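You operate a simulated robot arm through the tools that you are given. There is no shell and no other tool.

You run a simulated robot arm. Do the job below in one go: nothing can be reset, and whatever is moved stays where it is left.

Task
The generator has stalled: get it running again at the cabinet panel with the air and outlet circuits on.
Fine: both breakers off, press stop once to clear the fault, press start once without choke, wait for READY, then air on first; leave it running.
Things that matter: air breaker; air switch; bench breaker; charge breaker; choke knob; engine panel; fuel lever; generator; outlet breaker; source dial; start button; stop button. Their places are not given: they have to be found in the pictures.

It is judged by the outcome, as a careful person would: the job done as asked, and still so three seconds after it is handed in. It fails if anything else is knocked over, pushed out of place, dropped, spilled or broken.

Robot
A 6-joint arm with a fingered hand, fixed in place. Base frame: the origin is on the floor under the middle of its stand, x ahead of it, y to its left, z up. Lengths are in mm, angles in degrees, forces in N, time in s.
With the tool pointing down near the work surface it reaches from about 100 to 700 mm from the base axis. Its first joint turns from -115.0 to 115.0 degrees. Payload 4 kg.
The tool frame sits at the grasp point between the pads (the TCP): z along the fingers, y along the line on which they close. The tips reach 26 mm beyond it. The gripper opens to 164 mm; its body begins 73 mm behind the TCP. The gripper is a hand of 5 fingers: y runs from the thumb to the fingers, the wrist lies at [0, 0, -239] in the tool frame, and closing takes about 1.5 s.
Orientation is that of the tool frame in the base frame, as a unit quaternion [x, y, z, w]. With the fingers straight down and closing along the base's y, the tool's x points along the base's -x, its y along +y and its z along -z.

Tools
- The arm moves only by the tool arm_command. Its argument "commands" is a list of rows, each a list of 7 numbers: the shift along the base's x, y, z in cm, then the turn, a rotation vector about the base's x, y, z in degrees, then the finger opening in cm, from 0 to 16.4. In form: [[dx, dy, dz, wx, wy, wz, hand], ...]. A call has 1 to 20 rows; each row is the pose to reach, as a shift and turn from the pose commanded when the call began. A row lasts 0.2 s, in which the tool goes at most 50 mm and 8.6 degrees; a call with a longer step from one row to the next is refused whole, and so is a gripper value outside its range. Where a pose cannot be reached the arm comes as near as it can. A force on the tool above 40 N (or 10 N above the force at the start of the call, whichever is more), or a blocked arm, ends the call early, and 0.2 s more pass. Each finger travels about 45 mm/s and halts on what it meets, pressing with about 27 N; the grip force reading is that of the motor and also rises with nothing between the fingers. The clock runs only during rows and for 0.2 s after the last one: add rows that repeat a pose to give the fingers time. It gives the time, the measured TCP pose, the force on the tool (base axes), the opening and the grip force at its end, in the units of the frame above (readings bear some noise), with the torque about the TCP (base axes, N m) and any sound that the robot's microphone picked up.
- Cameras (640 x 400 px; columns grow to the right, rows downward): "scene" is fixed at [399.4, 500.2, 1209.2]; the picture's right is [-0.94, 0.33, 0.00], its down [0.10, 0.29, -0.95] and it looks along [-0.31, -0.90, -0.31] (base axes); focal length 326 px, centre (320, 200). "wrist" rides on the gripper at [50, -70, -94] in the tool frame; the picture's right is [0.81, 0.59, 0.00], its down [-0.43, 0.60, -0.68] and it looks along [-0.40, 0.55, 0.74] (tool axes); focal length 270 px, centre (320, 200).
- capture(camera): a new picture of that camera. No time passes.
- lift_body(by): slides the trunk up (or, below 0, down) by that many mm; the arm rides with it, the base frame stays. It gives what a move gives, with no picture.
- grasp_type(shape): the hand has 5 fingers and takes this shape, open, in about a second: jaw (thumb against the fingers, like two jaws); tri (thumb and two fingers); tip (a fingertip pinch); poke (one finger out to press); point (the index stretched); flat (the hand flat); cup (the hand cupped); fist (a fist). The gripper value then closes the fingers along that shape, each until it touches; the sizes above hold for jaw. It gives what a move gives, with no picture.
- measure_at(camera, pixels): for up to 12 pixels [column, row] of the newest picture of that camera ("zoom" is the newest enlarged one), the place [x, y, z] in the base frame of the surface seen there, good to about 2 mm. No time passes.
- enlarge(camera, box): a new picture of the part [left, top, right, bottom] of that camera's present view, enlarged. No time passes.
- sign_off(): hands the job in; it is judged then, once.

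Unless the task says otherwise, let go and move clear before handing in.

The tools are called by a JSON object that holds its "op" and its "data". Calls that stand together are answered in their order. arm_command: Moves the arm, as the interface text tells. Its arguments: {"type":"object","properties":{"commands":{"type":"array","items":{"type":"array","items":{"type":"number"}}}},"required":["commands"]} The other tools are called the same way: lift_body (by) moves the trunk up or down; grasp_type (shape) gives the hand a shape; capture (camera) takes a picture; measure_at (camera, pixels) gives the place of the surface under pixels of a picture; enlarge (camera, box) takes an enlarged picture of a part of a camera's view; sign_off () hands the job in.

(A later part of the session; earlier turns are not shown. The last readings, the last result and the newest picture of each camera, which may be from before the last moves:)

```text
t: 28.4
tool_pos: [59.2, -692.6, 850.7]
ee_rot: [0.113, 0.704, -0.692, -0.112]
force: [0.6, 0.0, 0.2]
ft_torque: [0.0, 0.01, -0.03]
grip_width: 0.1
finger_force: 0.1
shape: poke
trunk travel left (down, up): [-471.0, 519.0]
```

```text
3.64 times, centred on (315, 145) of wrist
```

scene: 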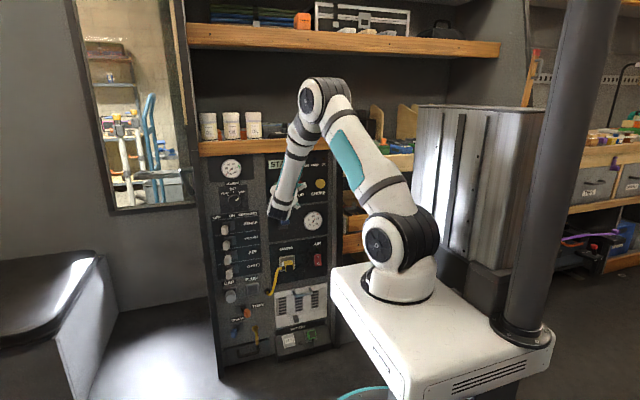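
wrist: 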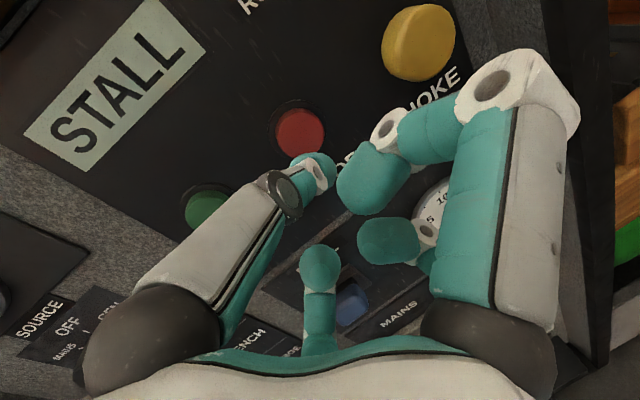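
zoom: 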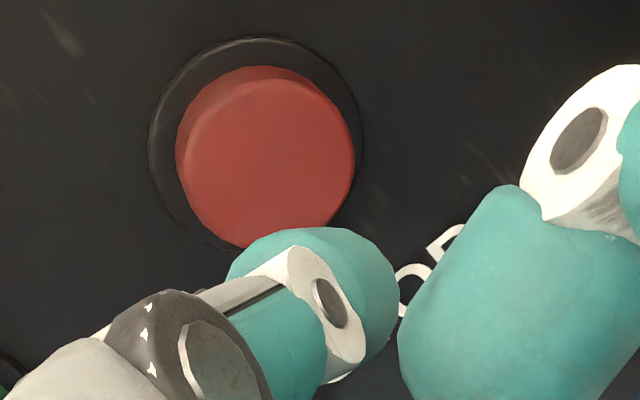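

STOP's centre is about (49,-766,853) and the fingertip will meet it near TCP x≈55. I approach to just short of contact.

{"op": "arm_command", "data": {"commands": [[-0.4, -2, 0.1, 0, 0, 0, 16.4], [-0.4, -3.5, 0.1, 0, 0, 0, 16.4], [-0.4, -4.4, 0.1, 0, 0, 0, 16.4], [-0.4, -4.4, 0.1, 0, 0, 0, 16.4]]}}

{"op": "enlarge", "data": {"camera": "wrist", "box": [260, 90, 370, 200]}}

{"op": "measure_at", "data": {"camera": "zoom", "pixels": [[250, 170], [220, 220], [300, 130], [330, 235], [260, 240]]}}

{"op": "capture", "data": {"camera": "wrist"}}

```text
t: 29.4
tool_pos: [55.7, -736.0, 851.4]
ee_rot: [0.113, 0.704, -0.692, -0.112]
force: [0.4, 0.1, 0.8]
ft_torque: [0.01, 0.01, 0.02]
grip_width: 0.1
finger_force: 0.0
shape: poke
trunk travel left (down, up): [-471.0, 519.0]
```

```text
3.64 times, centred on (315, 145) of wrist
```

zoom: 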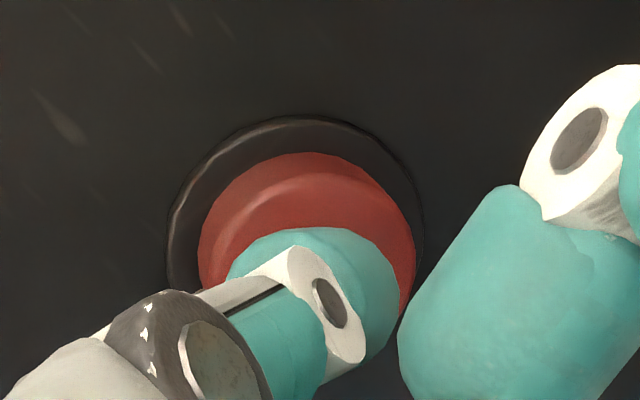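

```text
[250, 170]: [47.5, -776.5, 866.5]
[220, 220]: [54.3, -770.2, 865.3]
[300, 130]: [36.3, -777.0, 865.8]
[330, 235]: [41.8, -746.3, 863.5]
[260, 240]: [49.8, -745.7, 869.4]
```

```text
taken
```

wrist: 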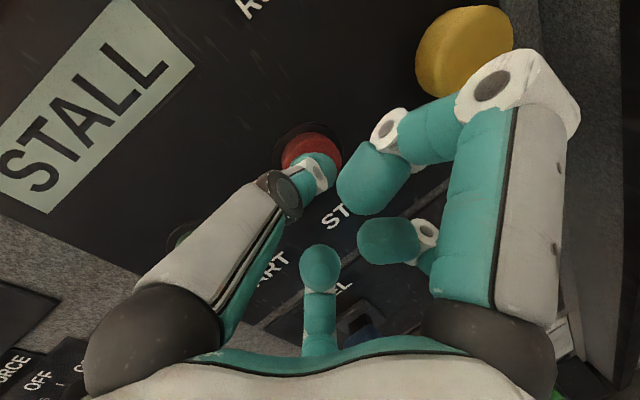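

The fingertip is over STOP with no contact yet. I press gently in small steps to about 5 mm past the face, and come back out in the same call.

{"op": "arm_command", "data": {"commands": [[0, -0.3, 0, 0, 0, 0, 16.4], [0, -0.6, 0, 0, 0, 0, 16.4], [0, -0.8, 0, 0, 0, 0, 16.4], [0, -1.0, 0, 0, 0, 0, 16.4], [0, -1.0, 0, 0, 0, 0, 16.4], [0, 0, 0, 0, 0, 0, 16.4], [0, 3, 0, 0, 0, 0, 16.4], [0, 4, 0, 0, 0, 0, 16.4]]}}

{"op": "capture", "data": {"camera": "wrist"}}

{"op": "enlarge", "data": {"camera": "scene", "box": [255, 145, 335, 205]}}

```text
t: 31.2
tool_pos: [55.1, -695.6, 851.0]
ee_rot: [0.113, 0.704, -0.692, -0.111]
force: [0.2, -0.2, 0.1]
ft_torque: [-0.02, 0.03, 0.0]
grip_width: 0.0
finger_force: 0.0
shape: poke
trunk travel left (down, up): [-471.0, 519.0]
heard: click
```

```text
taken
```

wrist: 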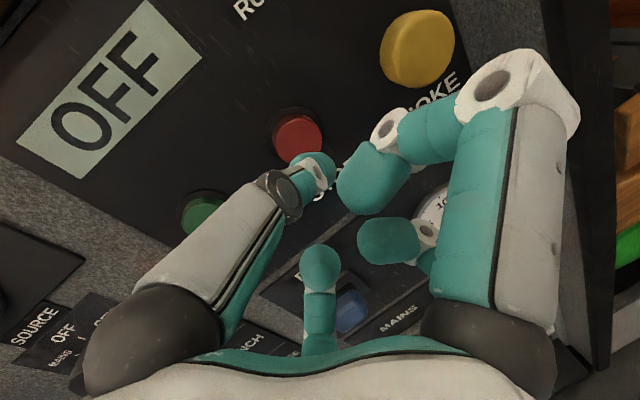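

```text
6.67 times, centred on (295, 175) of scene
```

zoom: 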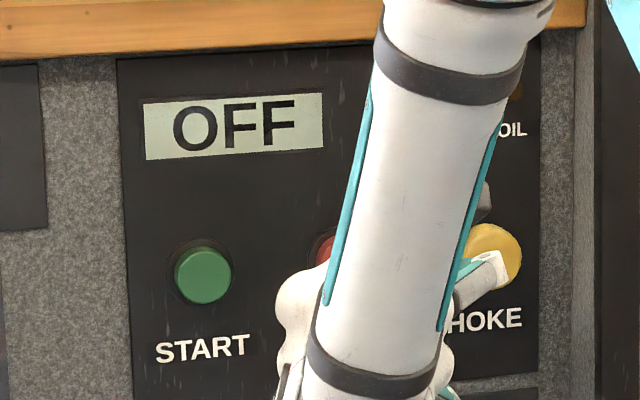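

A click, and the screen now reads OFF: the fault is cleared. I move across to START (140,-766,852) and approach to just short of it.

{"op": "arm_command", "data": {"commands": [[3, 0, 0.1, 0, 0, 0, 16.4], [6, 0, 0.1, 0, 0, 0, 16.4], [9, 0, 0.1, 0, 0, 0, 16.4], [9, -2, 0.1, 0, 0, 0, 16.4], [9, -4, 0.1, 0, 0, 0, 16.4], [9, -4, 0.1, 0, 0, 0, 16.4]]}}

{"op": "capture", "data": {"camera": "wrist"}}

{"op": "enlarge", "data": {"camera": "wrist", "box": [260, 90, 370, 200]}}

{"op": "measure_at", "data": {"camera": "zoom", "pixels": [[250, 170], [220, 220], [300, 130], [330, 235], [260, 240]]}}

```text
t: 32.6
tool_pos: [145.5, -737.0, 854.4]
ee_rot: [0.113, 0.703, -0.693, -0.112]
force: [-0.2, -0.5, -0.5]
ft_torque: [0.02, 0.01, -0.01]
grip_width: 0.2
finger_force: 0.0
shape: poke
trunk travel left (down, up): [-471.0, 519.0]
```

```text
taken
```

wrist: 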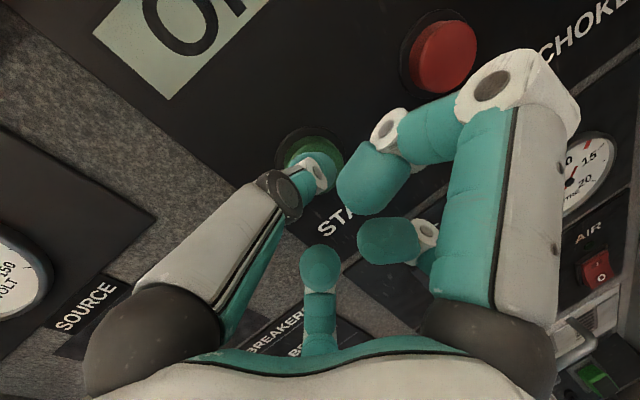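

```text
3.64 times, centred on (315, 145) of wrist
```

zoom: 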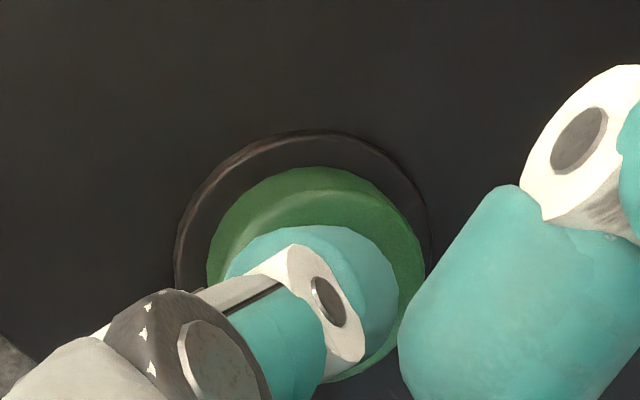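

```text
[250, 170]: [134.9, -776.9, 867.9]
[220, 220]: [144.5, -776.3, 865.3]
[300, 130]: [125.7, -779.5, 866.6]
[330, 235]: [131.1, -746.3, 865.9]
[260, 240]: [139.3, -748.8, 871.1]
```

The fingertip is centred over START. Before pressing I check that the choke knob is in its rest position.

{"op": "enlarge", "data": {"camera": "scene", "box": [300, 165, 340, 205]}}

{"op": "measure_at", "data": {"camera": "zoom", "pixels": [[320, 180], [290, 200], [350, 200], [320, 150], [320, 240], [300, 260], [280, 180], [370, 180]]}}

{"op": "enlarge", "data": {"camera": "scene", "box": [255, 145, 335, 205]}}

```text
10.00 times, centred on (320, 185) of scene
```

zoom: 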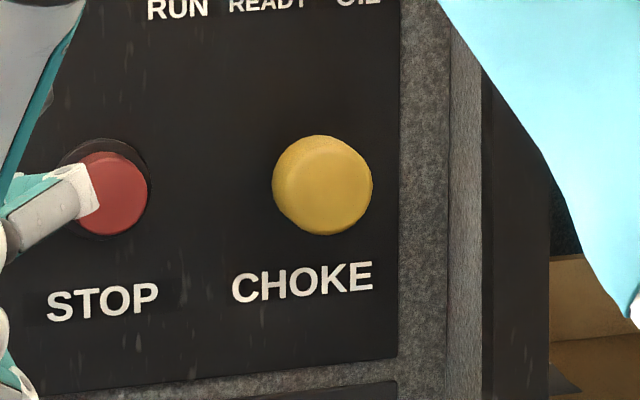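

```text
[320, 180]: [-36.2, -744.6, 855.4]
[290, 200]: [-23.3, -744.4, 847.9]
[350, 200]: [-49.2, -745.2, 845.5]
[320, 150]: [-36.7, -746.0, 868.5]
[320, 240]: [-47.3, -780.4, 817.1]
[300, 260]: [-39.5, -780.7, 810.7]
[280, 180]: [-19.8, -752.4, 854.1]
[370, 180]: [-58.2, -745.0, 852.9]
```

```text
6.67 times, centred on (295, 175) of scene
```

zoom: 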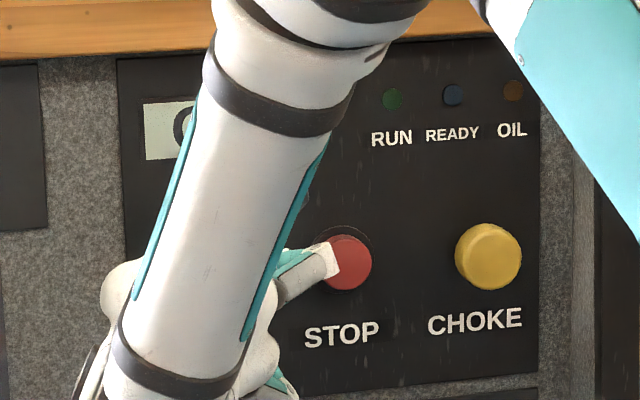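

No shaft is visible from here but I want to be sure the choke is not pulled out; I back off and look at it from the side with the wrist camera.

{"op": "arm_command", "data": {"commands": [[0, 2, 0, 0, 0, 0, 16.4], [0, 4, 0, 0, 0, 0, 16.4], [-4, 4, 0, 0, 0, 0, 16.4], [-8, 4, 0, 0, 0, 0, 16.4], [-9, 4, 0, 0, 0, 0, 16.4], [-9, 4, 0, 0, 0, 0, 16.4]]}}

{"op": "enlarge", "data": {"camera": "wrist", "box": [360, 0, 480, 100]}}

{"op": "measure_at", "data": {"camera": "zoom", "pixels": [[300, 200], [140, 150], [130, 200], [150, 270], [200, 330], [120, 230], [110, 260], [200, 380]]}}

```text
t: 34.0
tool_pos: [55.8, -696.2, 851.2]
ee_rot: [0.114, 0.704, -0.692, -0.112]
force: [-1.3, -0.8, 0.9]
ft_torque: [0.04, -0.01, -0.03]
grip_width: 0.0
finger_force: 0.0
shape: poke
trunk travel left (down, up): [-471.0, 519.0]
```

```text
4.00 times, centred on (420, 50) of wrist
```

zoom: 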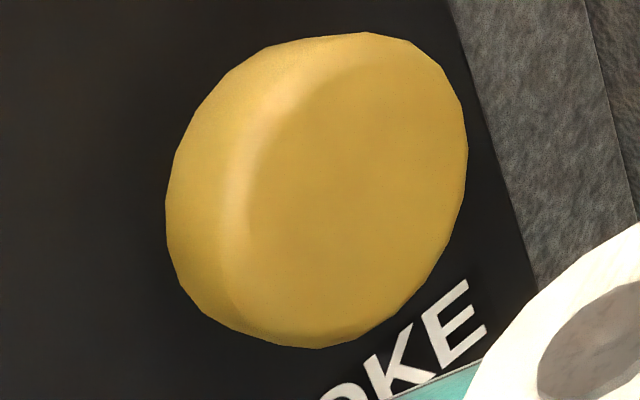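

```text
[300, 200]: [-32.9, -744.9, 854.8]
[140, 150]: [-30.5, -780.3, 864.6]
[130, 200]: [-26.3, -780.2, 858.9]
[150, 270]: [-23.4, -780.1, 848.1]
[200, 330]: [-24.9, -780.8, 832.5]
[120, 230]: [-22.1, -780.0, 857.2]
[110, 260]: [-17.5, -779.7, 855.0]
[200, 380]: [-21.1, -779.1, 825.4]
```

{"op": "measure_at", "data": {"camera": "zoom", "pixels": [[170, 215], [175, 240], [180, 200], [195, 220], [215, 220], [235, 220], [200, 310], [230, 330], [190, 290], [180, 160], [200, 120], [260, 200]]}}

```text
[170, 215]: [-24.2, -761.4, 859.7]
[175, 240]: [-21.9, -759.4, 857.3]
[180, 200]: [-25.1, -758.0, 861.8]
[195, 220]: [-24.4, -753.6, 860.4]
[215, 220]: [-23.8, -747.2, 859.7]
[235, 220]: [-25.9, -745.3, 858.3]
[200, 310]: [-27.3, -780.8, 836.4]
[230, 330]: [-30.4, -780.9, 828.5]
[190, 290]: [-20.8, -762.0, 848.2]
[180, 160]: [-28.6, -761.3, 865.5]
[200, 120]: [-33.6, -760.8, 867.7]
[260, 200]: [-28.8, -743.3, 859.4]
```

The choke knob (front y≈-744, no sign of being drawn out) belongs untouched for a start without choke. I go back to START and stop just short of it.

{"op": "arm_command", "data": {"commands": [[3, 0, 0, 0, 0, 0, 16.4], [6, 0, 0, 0, 0, 0, 16.4], [9, 0, 0, 0, 0, 0, 16.4], [9, -2, 0, 0, 0, 0, 16.4], [9, -4, 0, 0, 0, 0, 16.4], [9, -4, 0, 0, 0, 0, 16.4]]}}

{"op": "enlarge", "data": {"camera": "wrist", "box": [260, 90, 370, 200]}}

```text
t: 35.4
tool_pos: [145.2, -734.9, 852.5]
ee_rot: [0.113, 0.703, -0.693, -0.112]
force: [-0.5, 0.5, 0.0]
ft_torque: [0.02, 0.01, -0.01]
grip_width: 0.0
finger_force: 0.1
shape: poke
trunk travel left (down, up): [-471.0, 519.0]
```

```text
3.64 times, centred on (315, 145) of wrist
```

zoom: 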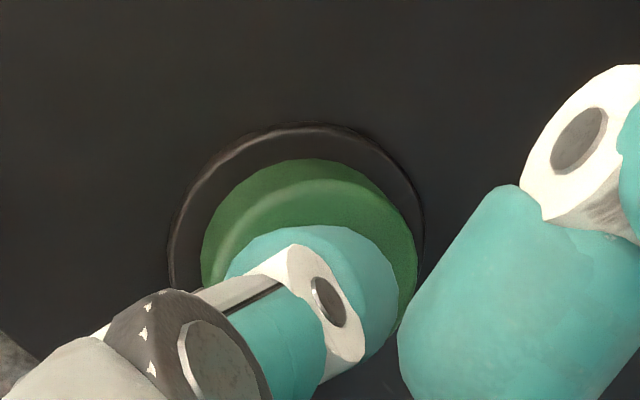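

The fingertip is centred over START just short of touching. I press it once, as with STOP, and come back out.

{"op": "arm_command", "data": {"commands": [[0, -0.3, 0, 0, 0, 0, 16.4], [0, -0.6, 0, 0, 0, 0, 16.4], [0, -0.8, 0, 0, 0, 0, 16.4], [0, -1.0, 0, 0, 0, 0, 16.4], [0, -1.0, 0, 0, 0, 0, 16.4], [0, 0, 0, 0, 0, 0, 16.4], [0, 3, 0, 0, 0, 0, 16.4], [0, 4, 0, 0, 0, 0, 16.4]]}}

{"op": "enlarge", "data": {"camera": "scene", "box": [255, 145, 335, 205]}}

{"op": "capture", "data": {"camera": "wrist"}}

```text
t: 37.2
tool_pos: [146.2, -696.0, 853.8]
ee_rot: [0.113, 0.704, -0.692, -0.112]
force: [-0.2, 1.3, 0.3]
ft_torque: [0.02, -0.01, 0.01]
grip_width: 0.1
finger_force: 0.1
shape: poke
trunk travel left (down, up): [-471.0, 519.0]
heard: click
```

```text
6.67 times, centred on (295, 175) of scene
```

zoom: 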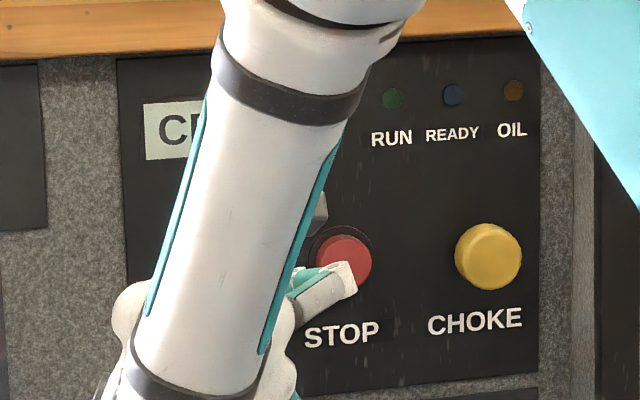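

```text
taken
```

wrist: 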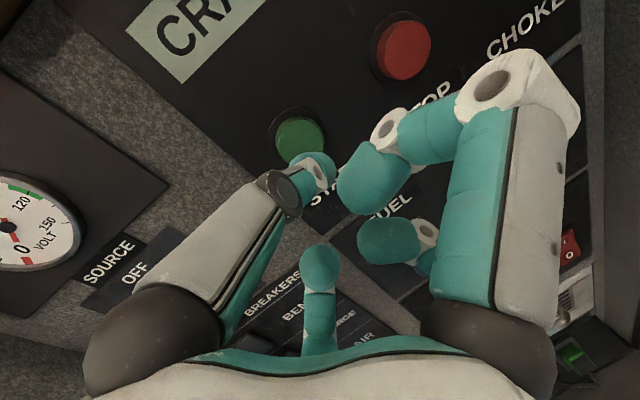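

The screen now shows "CRA…" (cranking). I retreat from the panel, straighten the tool, and watch the display.

{"op": "arm_command", "data": {"commands": [[1, 3, 0, 0, 0, 0, 16.4], [3, 6, 0, 0, 0, 0, 16.4], [6, 9, -0.5, 0, 0, 5, 16.4], [9, 12, -1.5, 0, 0, 10, 16.4], [12, 12, -3, 0, 0, 15, 16.4], [14, 12, -4, 0, 0, 18.3, 16.4], [14, 12, -4, 0, 0, 18.3, 16.4]]}}

{"op": "enlarge", "data": {"camera": "scene", "box": [200, 145, 340, 232]}}

{"op": "capture", "data": {"camera": "wrist"}}

```text
t: 38.8
tool_pos: [284.7, -575.0, 812.7]
ee_rot: [-0.001, 0.713, -0.701, -0.001]
force: [0.1, 0.7, 0.1]
ft_torque: [-0.03, 0.02, 0.06]
grip_width: 0.2
finger_force: 0.0
shape: poke
trunk travel left (down, up): [-471.0, 519.0]
```

```text
4.57 times, centred on (270, 188) of scene
```

zoom: 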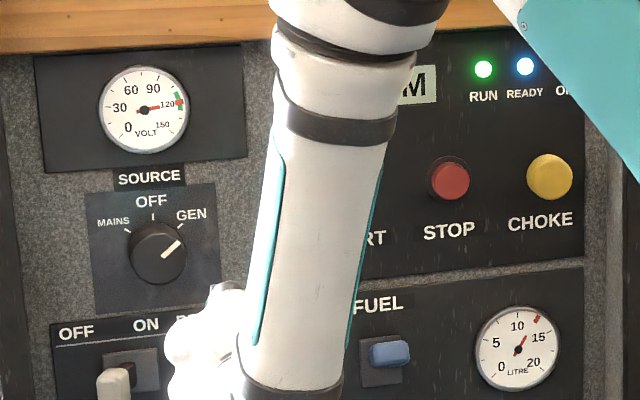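

```text
taken
```

wrist: 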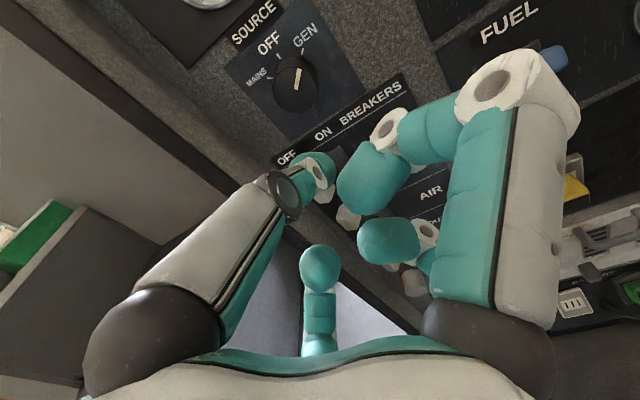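

RUN and READY are lit (zoom 484,69 and 525,67) and the voltmeter reads about 120. I lower the trunk to breaker height and read the display fully.

{"op": "lift_body", "data": {"by": -250}}

{"op": "enlarge", "data": {"camera": "scene", "box": [200, 145, 340, 232]}}

{"op": "enlarge", "data": {"camera": "scene", "box": [190, 205, 320, 295]}}

{"op": "measure_at", "data": {"camera": "zoom", "pixels": [[85, 200], [70, 200], [58, 235], [100, 250], [60, 120], [160, 230], [165, 290], [40, 200]]}}

```text
t: 41.4
tool_pos: [284.9, -574.8, 562.2]
ee_rot: [0.0, 0.712, -0.702, 0.0]
force: [0.9, -0.4, 0.0]
ft_torque: [0.0, -0.03, 0.03]
grip_width: 0.0
finger_force: 0.0
shape: poke
trunk travel left (down, up): [-221.0, 769.0]
```

```text
4.57 times, centred on (270, 188) of scene
```

zoom: 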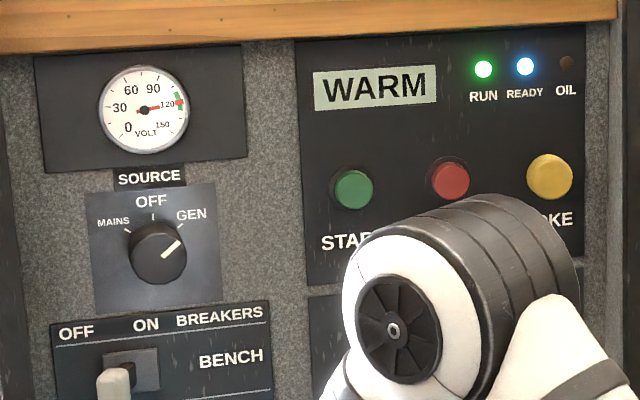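

```text
4.44 times, centred on (255, 250) of scene
```

zoom: 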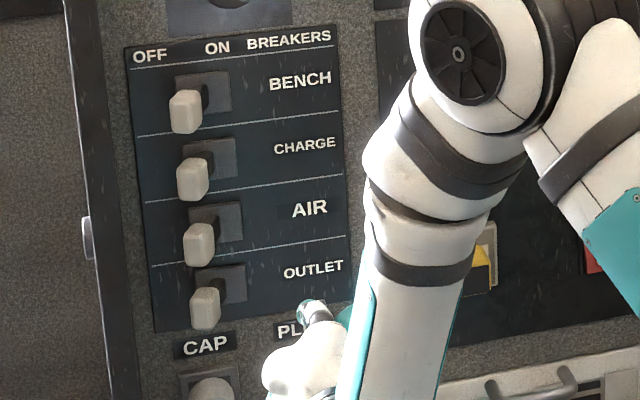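

```text
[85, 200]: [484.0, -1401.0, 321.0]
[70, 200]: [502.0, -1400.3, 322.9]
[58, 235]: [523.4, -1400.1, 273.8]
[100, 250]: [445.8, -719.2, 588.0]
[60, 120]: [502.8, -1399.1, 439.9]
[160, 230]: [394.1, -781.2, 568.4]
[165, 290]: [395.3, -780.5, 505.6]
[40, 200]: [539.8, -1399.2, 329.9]
```

The display reads WARM although the READY lamp looks lit, so I wait a few seconds and watch whether it blinks or the display changes.

{"op": "arm_command", "data": {"commands": [[0, 0, 0, 0, 0, 0, 16.4], [0, 0, 0, 0, 0, 0, 16.4], [0, 0, 0, 0, 0, 0, 16.4]]}}

{"op": "enlarge", "data": {"camera": "scene", "box": [265, 145, 335, 190]}}

{"op": "enlarge", "data": {"camera": "scene", "box": [190, 205, 320, 295]}}

{"op": "measure_at", "data": {"camera": "zoom", "pixels": [[92, 200], [98, 200], [106, 200], [112, 200], [118, 200], [124, 200], [130, 200], [88, 238], [110, 300], [115, 250], [120, 300], [126, 300]]}}

```text
t: 42.2
tool_pos: [284.7, -575.1, 562.2]
ee_rot: [0.0, 0.712, -0.702, -0.001]
force: [0.3, 0.4, 0.0]
ft_torque: [0.0, -0.02, 0.01]
grip_width: 0.1
finger_force: 0.0
shape: poke
trunk travel left (down, up): [-221.0, 769.0]
```

```text
8.89 times, centred on (300, 168) of scene
```

zoom: 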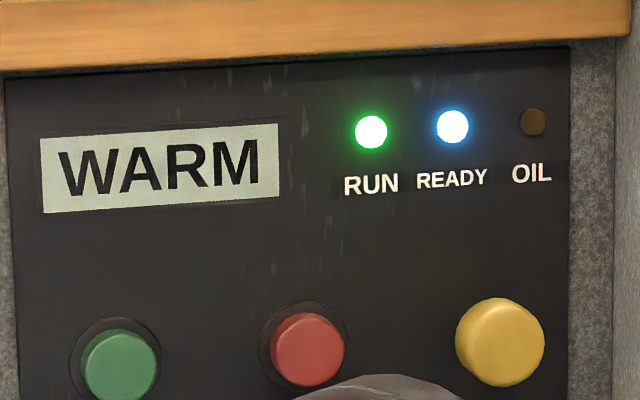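

```text
4.44 times, centred on (255, 250) of scene
```

zoom: 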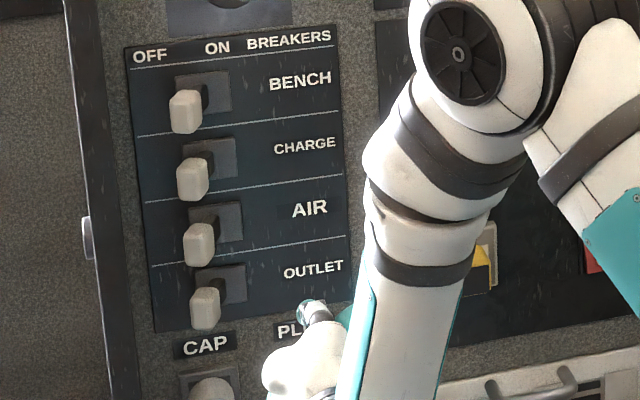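

```text
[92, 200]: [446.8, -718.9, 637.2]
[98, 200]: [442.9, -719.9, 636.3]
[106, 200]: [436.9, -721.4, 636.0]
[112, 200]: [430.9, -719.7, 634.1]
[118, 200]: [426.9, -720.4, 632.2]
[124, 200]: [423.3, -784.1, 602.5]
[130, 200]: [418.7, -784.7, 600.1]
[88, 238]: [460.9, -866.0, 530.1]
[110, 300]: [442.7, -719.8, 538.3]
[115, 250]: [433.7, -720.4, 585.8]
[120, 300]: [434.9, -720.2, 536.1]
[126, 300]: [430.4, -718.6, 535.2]
```

READY is lit steadily but the display still says WARM. The cabinet frame's inner edge is at x≈426 with its front at y=-720, leaving a gap from 375 for the finger. While waiting I move in front of that gap at the air row.

{"op": "arm_command", "data": {"commands": [[4, 0, 0.9, 0, 0, 0, 16.4], [8, -2, 0.9, 0, 0, 0, 16.4], [11.6, -4, 0.9, 0, 0, 0, 16.4], [11.6, -7, 0.9, 0, 0, 0, 16.4], [11.6, -7, 0.9, 0, 0, 0, 16.4]]}}

{"op": "enlarge", "data": {"camera": "scene", "box": [265, 145, 335, 190]}}

{"op": "capture", "data": {"camera": "wrist"}}

{"op": "capture", "data": {"camera": "scene"}}

```text
t: 43.4
tool_pos: [401.5, -643.1, 568.9]
ee_rot: [-0.001, 0.713, -0.701, -0.001]
force: [0.1, -1.7, 0.0]
ft_torque: [-0.01, -0.03, -0.04]
grip_width: 0.0
finger_force: 0.0
shape: poke
trunk travel left (down, up): [-221.0, 769.0]
```

```text
8.89 times, centred on (300, 168) of scene
```

zoom: 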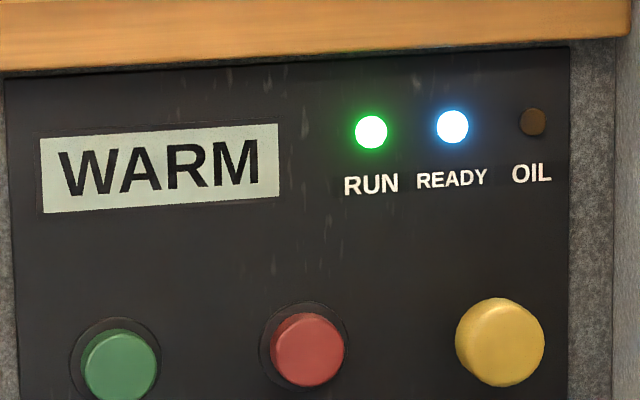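

```text
taken
```

wrist: 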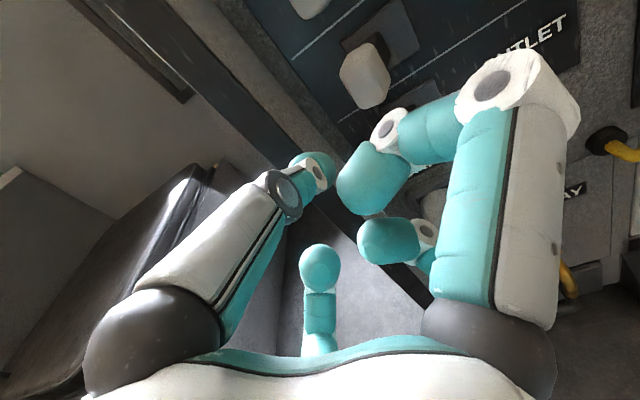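

```text
taken
```

scene: 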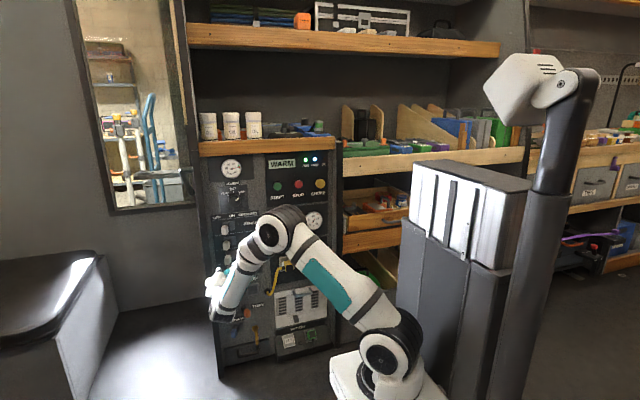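

READY remains lit with WARM on the screen; I wait 4 seconds in place to see whether the display changes to READY.

{"op": "arm_command", "data": {"commands": [[0, 0, 0, 0, 0, 0, 16.4], [0, 0, 0, 0, 0, 0, 16.4], [0, 0, 0, 0, 0, 0, 16.4], [0, 0, 0, 0, 0, 0, 16.4], [0, 0, 0, 0, 0, 0, 16.4], [0, 0, 0, 0, 0, 0, 16.4], [0, 0, 0, 0, 0, 0, 16.4], [0, 0, 0, 0, 0, 0, 16.4], [0, 0, 0, 0, 0, 0, 16.4], [0, 0, 0, 0, 0, 0, 16.4], [0, 0, 0, 0, 0, 0, 16.4], [0, 0, 0, 0, 0, 0, 16.4], [0, 0, 0, 0, 0, 0, 16.4], [0, 0, 0, 0, 0, 0, 16.4], [0, 0, 0, 0, 0, 0, 16.4], [0, 0, 0, 0, 0, 0, 16.4], [0, 0, 0, 0, 0, 0, 16.4], [0, 0, 0, 0, 0, 0, 16.4], [0, 0, 0, 0, 0, 0, 16.4], [0, 0, 0, 0, 0, 0, 16.4]]}}

{"op": "enlarge", "data": {"camera": "scene", "box": [200, 145, 340, 232]}}

```text
t: 47.6
tool_pos: [401.9, -643.4, 570.4]
ee_rot: [-0.001, 0.713, -0.701, 0.0]
force: [-0.1, 0.2, 0.3]
ft_torque: [-0.01, 0.0, -0.04]
grip_width: 0.2
finger_force: 0.0
shape: poke
trunk travel left (down, up): [-221.0, 769.0]
```

```text
4.57 times, centred on (270, 188) of scene
```

zoom: 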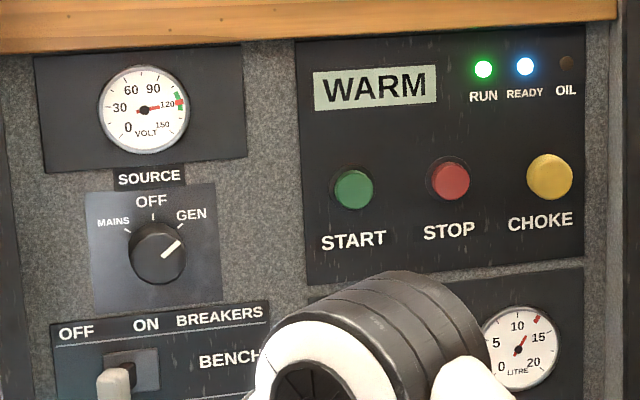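

Unchanged: RUN and READY lit, WARM shown. I wait longer before loading it.

{"op": "arm_command", "data": {"commands": [[0, 0, 0, 0, 0, 0, 16.4], [0, 0, 0, 0, 0, 0, 16.4], [0, 0, 0, 0, 0, 0, 16.4], [0, 0, 0, 0, 0, 0, 16.4], [0, 0, 0, 0, 0, 0, 16.4], [0, 0, 0, 0, 0, 0, 16.4], [0, 0, 0, 0, 0, 0, 16.4], [0, 0, 0, 0, 0, 0, 16.4], [0, 0, 0, 0, 0, 0, 16.4], [0, 0, 0, 0, 0, 0, 16.4], [0, 0, 0, 0, 0, 0, 16.4], [0, 0, 0, 0, 0, 0, 16.4], [0, 0, 0, 0, 0, 0, 16.4], [0, 0, 0, 0, 0, 0, 16.4], [0, 0, 0, 0, 0, 0, 16.4], [0, 0, 0, 0, 0, 0, 16.4], [0, 0, 0, 0, 0, 0, 16.4], [0, 0, 0, 0, 0, 0, 16.4], [0, 0, 0, 0, 0, 0, 16.4], [0, 0, 0, 0, 0, 0, 16.4]]}}

{"op": "enlarge", "data": {"camera": "scene", "box": [265, 145, 335, 190]}}

{"op": "arm_command", "data": {"commands": [[0, 0, 0, 0, 0, 0, 16.4], [0, 0, 0, 0, 0, 0, 16.4], [0, 0, 0, 0, 0, 0, 16.4], [0, 0, 0, 0, 0, 0, 16.4], [0, 0, 0, 0, 0, 0, 16.4], [0, 0, 0, 0, 0, 0, 16.4], [0, 0, 0, 0, 0, 0, 16.4], [0, 0, 0, 0, 0, 0, 16.4], [0, 0, 0, 0, 0, 0, 16.4], [0, 0, 0, 0, 0, 0, 16.4], [0, 0, 0, 0, 0, 0, 16.4], [0, 0, 0, 0, 0, 0, 16.4], [0, 0, 0, 0, 0, 0, 16.4], [0, 0, 0, 0, 0, 0, 16.4], [0, 0, 0, 0, 0, 0, 16.4], [0, 0, 0, 0, 0, 0, 16.4], [0, 0, 0, 0, 0, 0, 16.4], [0, 0, 0, 0, 0, 0, 16.4], [0, 0, 0, 0, 0, 0, 16.4], [0, 0, 0, 0, 0, 0, 16.4]]}}

{"op": "enlarge", "data": {"camera": "scene", "box": [265, 145, 335, 190]}}

```text
t: 51.8
tool_pos: [402.3, -643.2, 569.1]
ee_rot: [-0.001, 0.713, -0.701, -0.001]
force: [-1.0, -0.1, -1.1]
ft_torque: [0.04, 0.03, 0.0]
grip_width: 0.0
finger_force: 0.0
shape: poke
trunk travel left (down, up): [-221.0, 769.0]
```

```text
8.89 times, centred on (300, 168) of scene
```

zoom: 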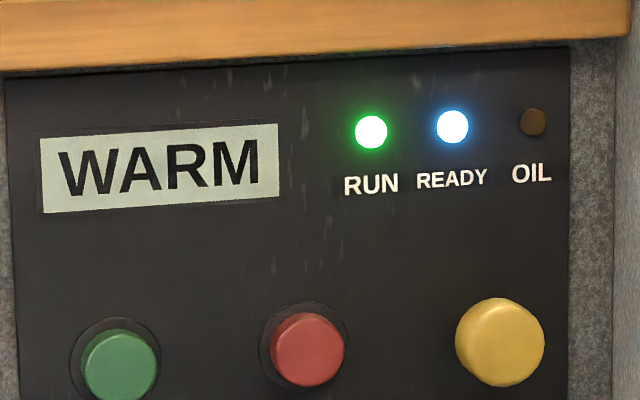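

```text
t: 56.0
tool_pos: [401.2, -642.6, 568.9]
ee_rot: [-0.001, 0.713, -0.702, 0.0]
force: [-0.4, -0.4, -0.2]
ft_torque: [0.03, -0.01, 0.02]
grip_width: 0.0
finger_force: 0.1
shape: poke
trunk travel left (down, up): [-221.0, 769.0]
```

```text
8.89 times, centred on (300, 168) of scene
```

zoom: 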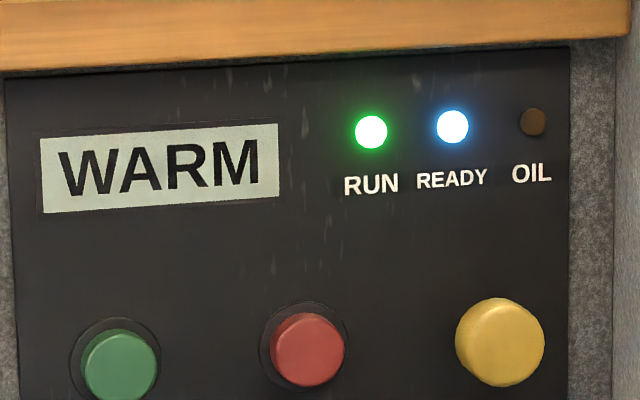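

READY has been steady for 17 s with the screen at WARM. One more wait of 8 s to be careful.

{"op": "arm_command", "data": {"commands": [[0, 0, 0, 0, 0, 0, 16.4], [0, 0, 0, 0, 0, 0, 16.4], [0, 0, 0, 0, 0, 0, 16.4], [0, 0, 0, 0, 0, 0, 16.4], [0, 0, 0, 0, 0, 0, 16.4], [0, 0, 0, 0, 0, 0, 16.4], [0, 0, 0, 0, 0, 0, 16.4], [0, 0, 0, 0, 0, 0, 16.4], [0, 0, 0, 0, 0, 0, 16.4], [0, 0, 0, 0, 0, 0, 16.4], [0, 0, 0, 0, 0, 0, 16.4], [0, 0, 0, 0, 0, 0, 16.4], [0, 0, 0, 0, 0, 0, 16.4], [0, 0, 0, 0, 0, 0, 16.4], [0, 0, 0, 0, 0, 0, 16.4], [0, 0, 0, 0, 0, 0, 16.4], [0, 0, 0, 0, 0, 0, 16.4], [0, 0, 0, 0, 0, 0, 16.4], [0, 0, 0, 0, 0, 0, 16.4]]}}

{"op": "arm_command", "data": {"commands": [[0, 0, 0, 0, 0, 0, 16.4], [0, 0, 0, 0, 0, 0, 16.4], [0, 0, 0, 0, 0, 0, 16.4], [0, 0, 0, 0, 0, 0, 16.4], [0, 0, 0, 0, 0, 0, 16.4], [0, 0, 0, 0, 0, 0, 16.4], [0, 0, 0, 0, 0, 0, 16.4], [0, 0, 0, 0, 0, 0, 16.4], [0, 0, 0, 0, 0, 0, 16.4], [0, 0, 0, 0, 0, 0, 16.4], [0, 0, 0, 0, 0, 0, 16.4], [0, 0, 0, 0, 0, 0, 16.4], [0, 0, 0, 0, 0, 0, 16.4], [0, 0, 0, 0, 0, 0, 16.4], [0, 0, 0, 0, 0, 0, 16.4], [0, 0, 0, 0, 0, 0, 16.4], [0, 0, 0, 0, 0, 0, 16.4], [0, 0, 0, 0, 0, 0, 16.4], [0, 0, 0, 0, 0, 0, 16.4], [0, 0, 0, 0, 0, 0, 16.4]]}}

{"op": "enlarge", "data": {"camera": "scene", "box": [200, 145, 340, 232]}}

{"op": "enlarge", "data": {"camera": "scene", "box": [200, 210, 340, 298]}}

```text
t: 60.0
tool_pos: [401.6, -643.3, 569.6]
ee_rot: [-0.001, 0.713, -0.701, -0.001]
force: [1.0, 0.8, -0.3]
ft_torque: [0.0, -0.01, 0.01]
grip_width: 0.0
finger_force: 0.0
shape: poke
trunk travel left (down, up): [-221.0, 769.0]
```

```text
t: 64.2
tool_pos: [401.0, -642.9, 570.4]
ee_rot: [-0.002, 0.712, -0.702, 0.0]
force: [-0.2, 0.0, 0.3]
ft_torque: [0.0, 0.03, -0.03]
grip_width: 0.0
finger_force: 0.0
shape: poke
trunk travel left (down, up): [-221.0, 769.0]
```

```text
4.57 times, centred on (270, 188) of scene
```

zoom: 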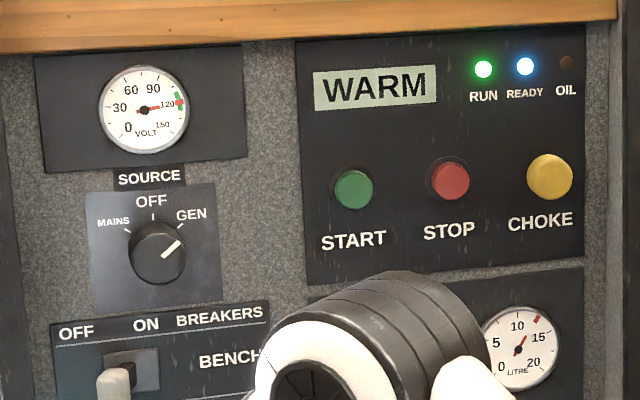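

```text
4.55 times, centred on (270, 254) of scene
```

zoom: 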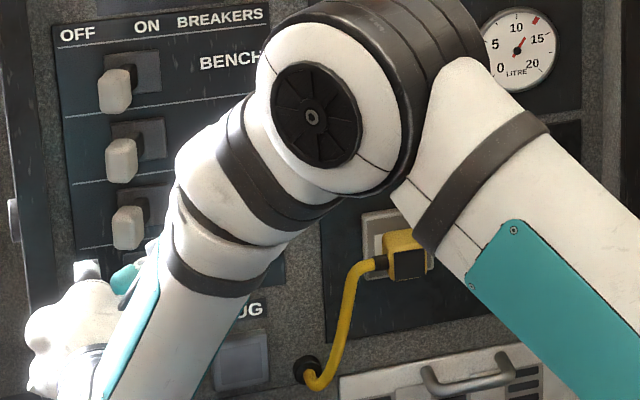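

READY has stayed lit for 25 s at about 120 V, so I take it as ready. I insert the finger on the left (+x) side of the air lever, between it and the frame.

{"op": "arm_command", "data": {"commands": [[0, -3, 0, 0, 0, 0, 16.4], [0, -5, 0, 0, 0, 0, 16.4], [0, -6, 0, 0, 0, 0, 16.4], [0, -6.8, 0, 0, 0, 0, 16.4], [0, -6.8, 0, 0, 0, 0, 16.4]]}}

{"op": "capture", "data": {"camera": "wrist"}}

{"op": "enlarge", "data": {"camera": "scene", "box": [190, 210, 290, 298]}}

```text
t: 65.4
tool_pos: [401.9, -712.5, 569.4]
ee_rot: [-0.001, 0.713, -0.701, 0.0]
force: [0.7, -1.1, 0.0]
ft_torque: [0.0, -0.01, -0.03]
grip_width: 0.0
finger_force: 0.2
shape: poke
trunk travel left (down, up): [-221.0, 769.0]
```

```text
taken
```

wrist: 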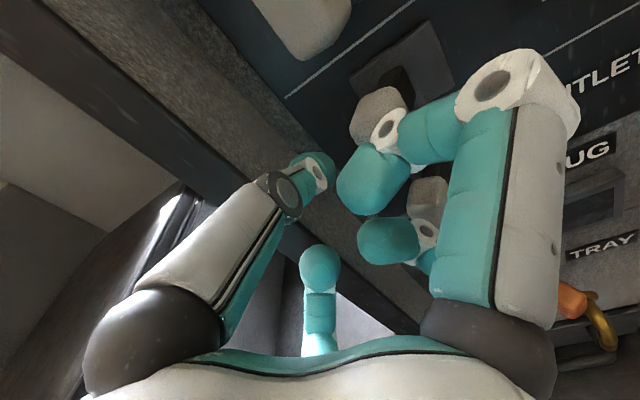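

```text
4.55 times, centred on (240, 254) of scene
```

zoom: 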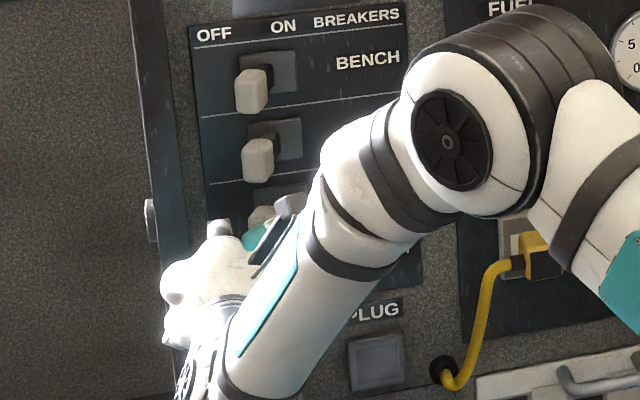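

No contact force, with the AIR handle at wrist pixel (380,110) to the right of the finger. I push it toward ON (-x) about 5.4 cm.

{"op": "arm_command", "data": {"commands": [[-1, 0, 0, 0, 0, 0, 16.4], [-2, 0, 0, 0, 0, 0, 16.4], [-3, 0, 0, 0, 0, 0, 16.4], [-4, 0, 0, 0, 0, 0, 16.4], [-4.8, 0, 0, 0, 0, 0, 16.4], [-5.4, 0, 0, 0, 0, 0, 16.4], [-5.4, 0, 0, 0, 0, 0, 16.4]]}}

{"op": "enlarge", "data": {"camera": "scene", "box": [200, 145, 340, 232]}}

{"op": "enlarge", "data": {"camera": "scene", "box": [190, 210, 340, 298]}}

{"op": "capture", "data": {"camera": "wrist"}}

```text
t: 67.0
tool_pos: [347.0, -715.3, 571.8]
ee_rot: [0.0, 0.713, -0.701, 0.0]
force: [1.1, -0.7, 1.3]
ft_torque: [-0.01, -0.03, 0.0]
grip_width: 0.0
finger_force: 0.2
shape: poke
trunk travel left (down, up): [-221.0, 769.0]
```

```text
4.57 times, centred on (270, 188) of scene
```

zoom: 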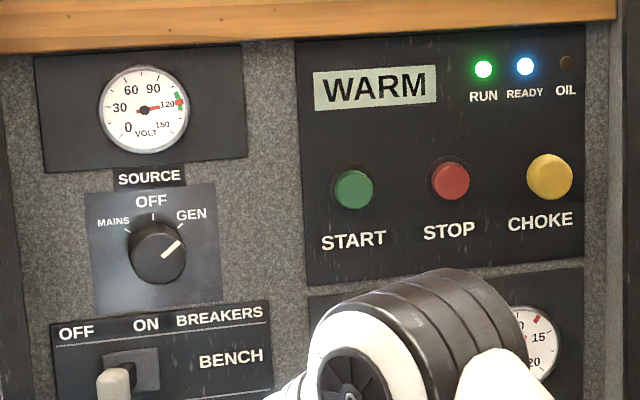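

```text
4.27 times, centred on (265, 254) of scene
```

zoom: 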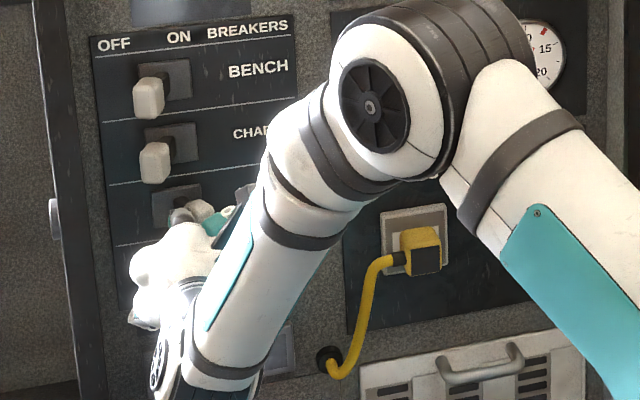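

```text
taken
```

wrist: 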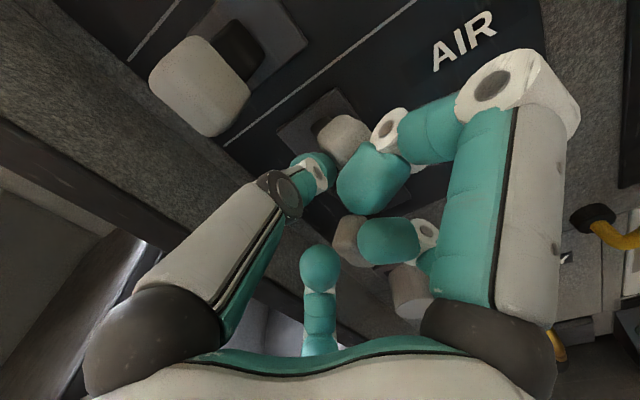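

The air lever has gone over to the right (zoom 200,210). I back out and check it, moving toward the outlet row's left side.

{"op": "arm_command", "data": {"commands": [[1, 0, 0, 0, 0, 0, 16.4], [1.5, 0.5, 0, 0, 0, 0, 16.4], [1.5, 4, 0, 0, 0, 0, 16.4], [1.5, 7, 0, 0, 0, 0, 16.4], [3.5, 7, -3, 0, 0, 0, 16.4], [5.5, 7, -6.5, 0, 0, 0, 16.4], [5.5, 7, -6.5, 0, 0, 0, 16.4]]}}

{"op": "enlarge", "data": {"camera": "scene", "box": [190, 210, 340, 298]}}

{"op": "enlarge", "data": {"camera": "scene", "box": [200, 145, 340, 232]}}

{"op": "capture", "data": {"camera": "wrist"}}

```text
t: 68.6
tool_pos: [404.1, -642.7, 507.8]
ee_rot: [0.0, 0.713, -0.701, -0.001]
force: [-0.7, 0.0, 0.3]
ft_torque: [0.02, -0.02, 0.01]
grip_width: 0.1
finger_force: 0.2
shape: poke
trunk travel left (down, up): [-221.0, 769.0]
```

```text
4.27 times, centred on (265, 254) of scene
```

zoom: 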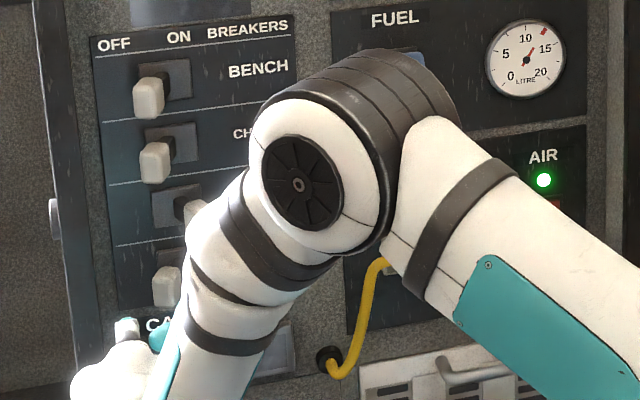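

```text
4.57 times, centred on (270, 188) of scene
```

zoom: 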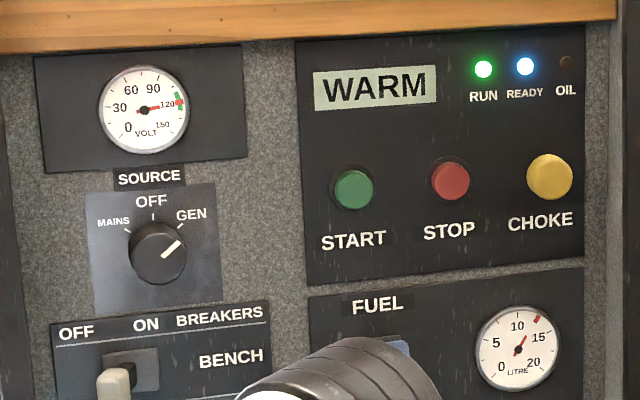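

```text
taken
```

wrist: 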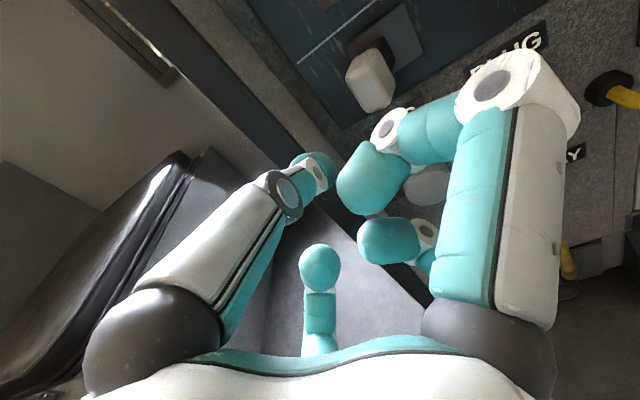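

The AIR lamp is now green (zoom 544,180) and the engine still runs at 120 V with READY. I let it settle a few seconds, then insert beside the outlet lever.

{"op": "arm_command", "data": {"commands": [[-0.2, 0, -0.1, 0, 0, 0, 16.4], [-0.2, 0, -0.1, 0, 0, 0, 16.4], [-0.2, 0, -0.1, 0, 0, 0, 16.4], [-0.2, 0, -0.1, 0, 0, 0, 16.4], [-0.2, 0, -0.1, 0, 0, 0, 16.4], [-0.2, 0, -0.1, 0, 0, 0, 16.4], [-0.2, 0, -0.1, 0, 0, 0, 16.4], [-0.2, 0, -0.1, 0, 0, 0, 16.4], [-0.2, 0, -0.1, 0, 0, 0, 16.4], [-0.2, 0, -0.1, 0, 0, 0, 16.4], [-0.2, -3, -0.1, 0, 0, 0, 16.4], [-0.2, -5, -0.1, 0, 0, 0, 16.4], [-0.2, -6, -0.1, 0, 0, 0, 16.4], [-0.2, -7, -0.1, 0, 0, 0, 16.4], [-0.2, -7, -0.1, 0, 0, 0, 16.4]]}}

{"op": "capture", "data": {"camera": "wrist"}}

{"op": "enlarge", "data": {"camera": "scene", "box": [190, 145, 340, 298]}}

```text
t: 71.8
tool_pos: [400.5, -713.3, 504.3]
ee_rot: [0.0, 0.713, -0.701, 0.0]
force: [-0.7, -0.6, 0.0]
ft_torque: [-0.01, -0.01, 0.0]
grip_width: 0.2
finger_force: 0.1
shape: poke
trunk travel left (down, up): [-221.0, 769.0]
```

```text
taken
```

wrist: 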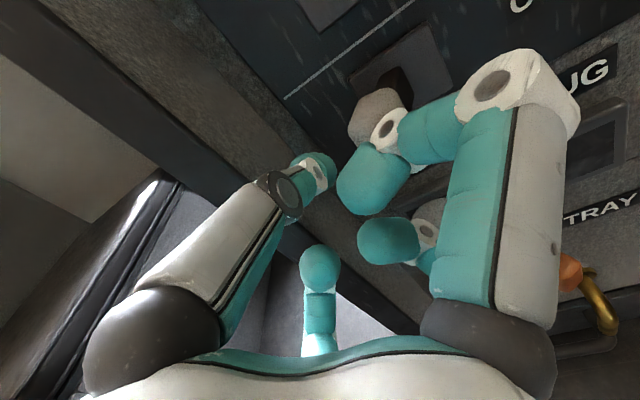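

```text
2.61 times, centred on (265, 222) of scene
```

zoom: 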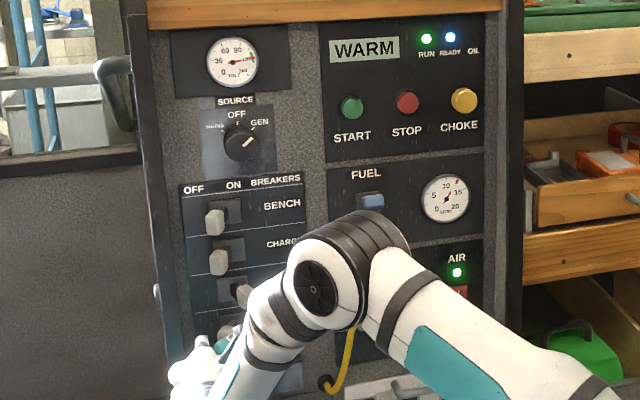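

The same geometry as for the air lever, no force, and the generator is steady. I push the outlet lever to ON (-x).

{"op": "arm_command", "data": {"commands": [[-1, 0, 0, 0, 0, 0, 16.4], [-2, 0, 0, 0, 0, 0, 16.4], [-3, 0, 0, 0, 0, 0, 16.4], [-4, 0, 0, 0, 0, 0, 16.4], [-4.8, 0, 0, 0, 0, 0, 16.4], [-5.5, 0, 0, 0, 0, 0, 16.4], [-5.5, 0, 0, 0, 0, 0, 16.4]]}}

{"op": "enlarge", "data": {"camera": "scene", "box": [190, 145, 340, 298]}}

{"op": "capture", "data": {"camera": "wrist"}}

```text
t: 73.4
tool_pos: [344.1, -712.8, 504.8]
ee_rot: [0.001, 0.713, -0.701, 0.0]
force: [-0.9, -0.3, -0.2]
ft_torque: [0.0, 0.01, 0.0]
grip_width: 0.0
finger_force: 0.1
shape: poke
trunk travel left (down, up): [-221.0, 769.0]
```

```text
2.61 times, centred on (265, 222) of scene
```

zoom: 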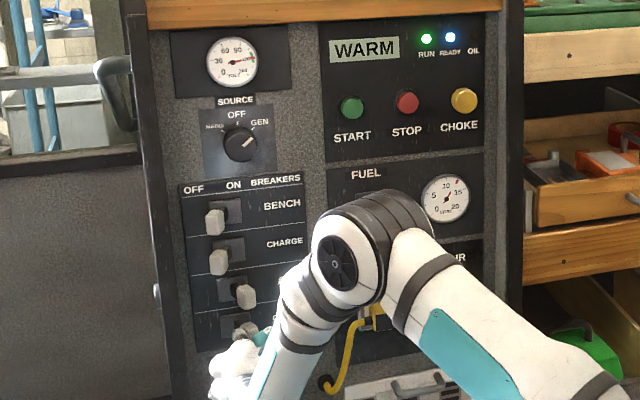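

```text
taken
```

wrist: 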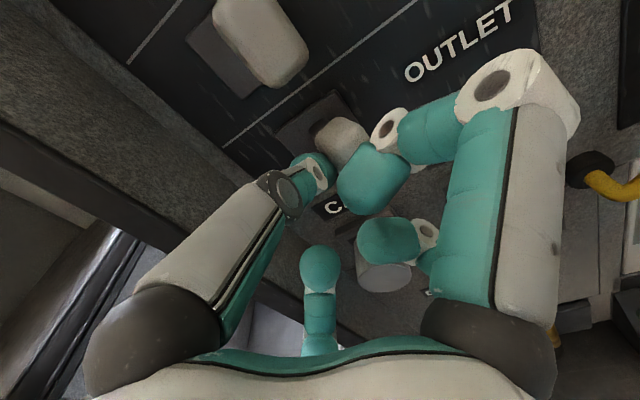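

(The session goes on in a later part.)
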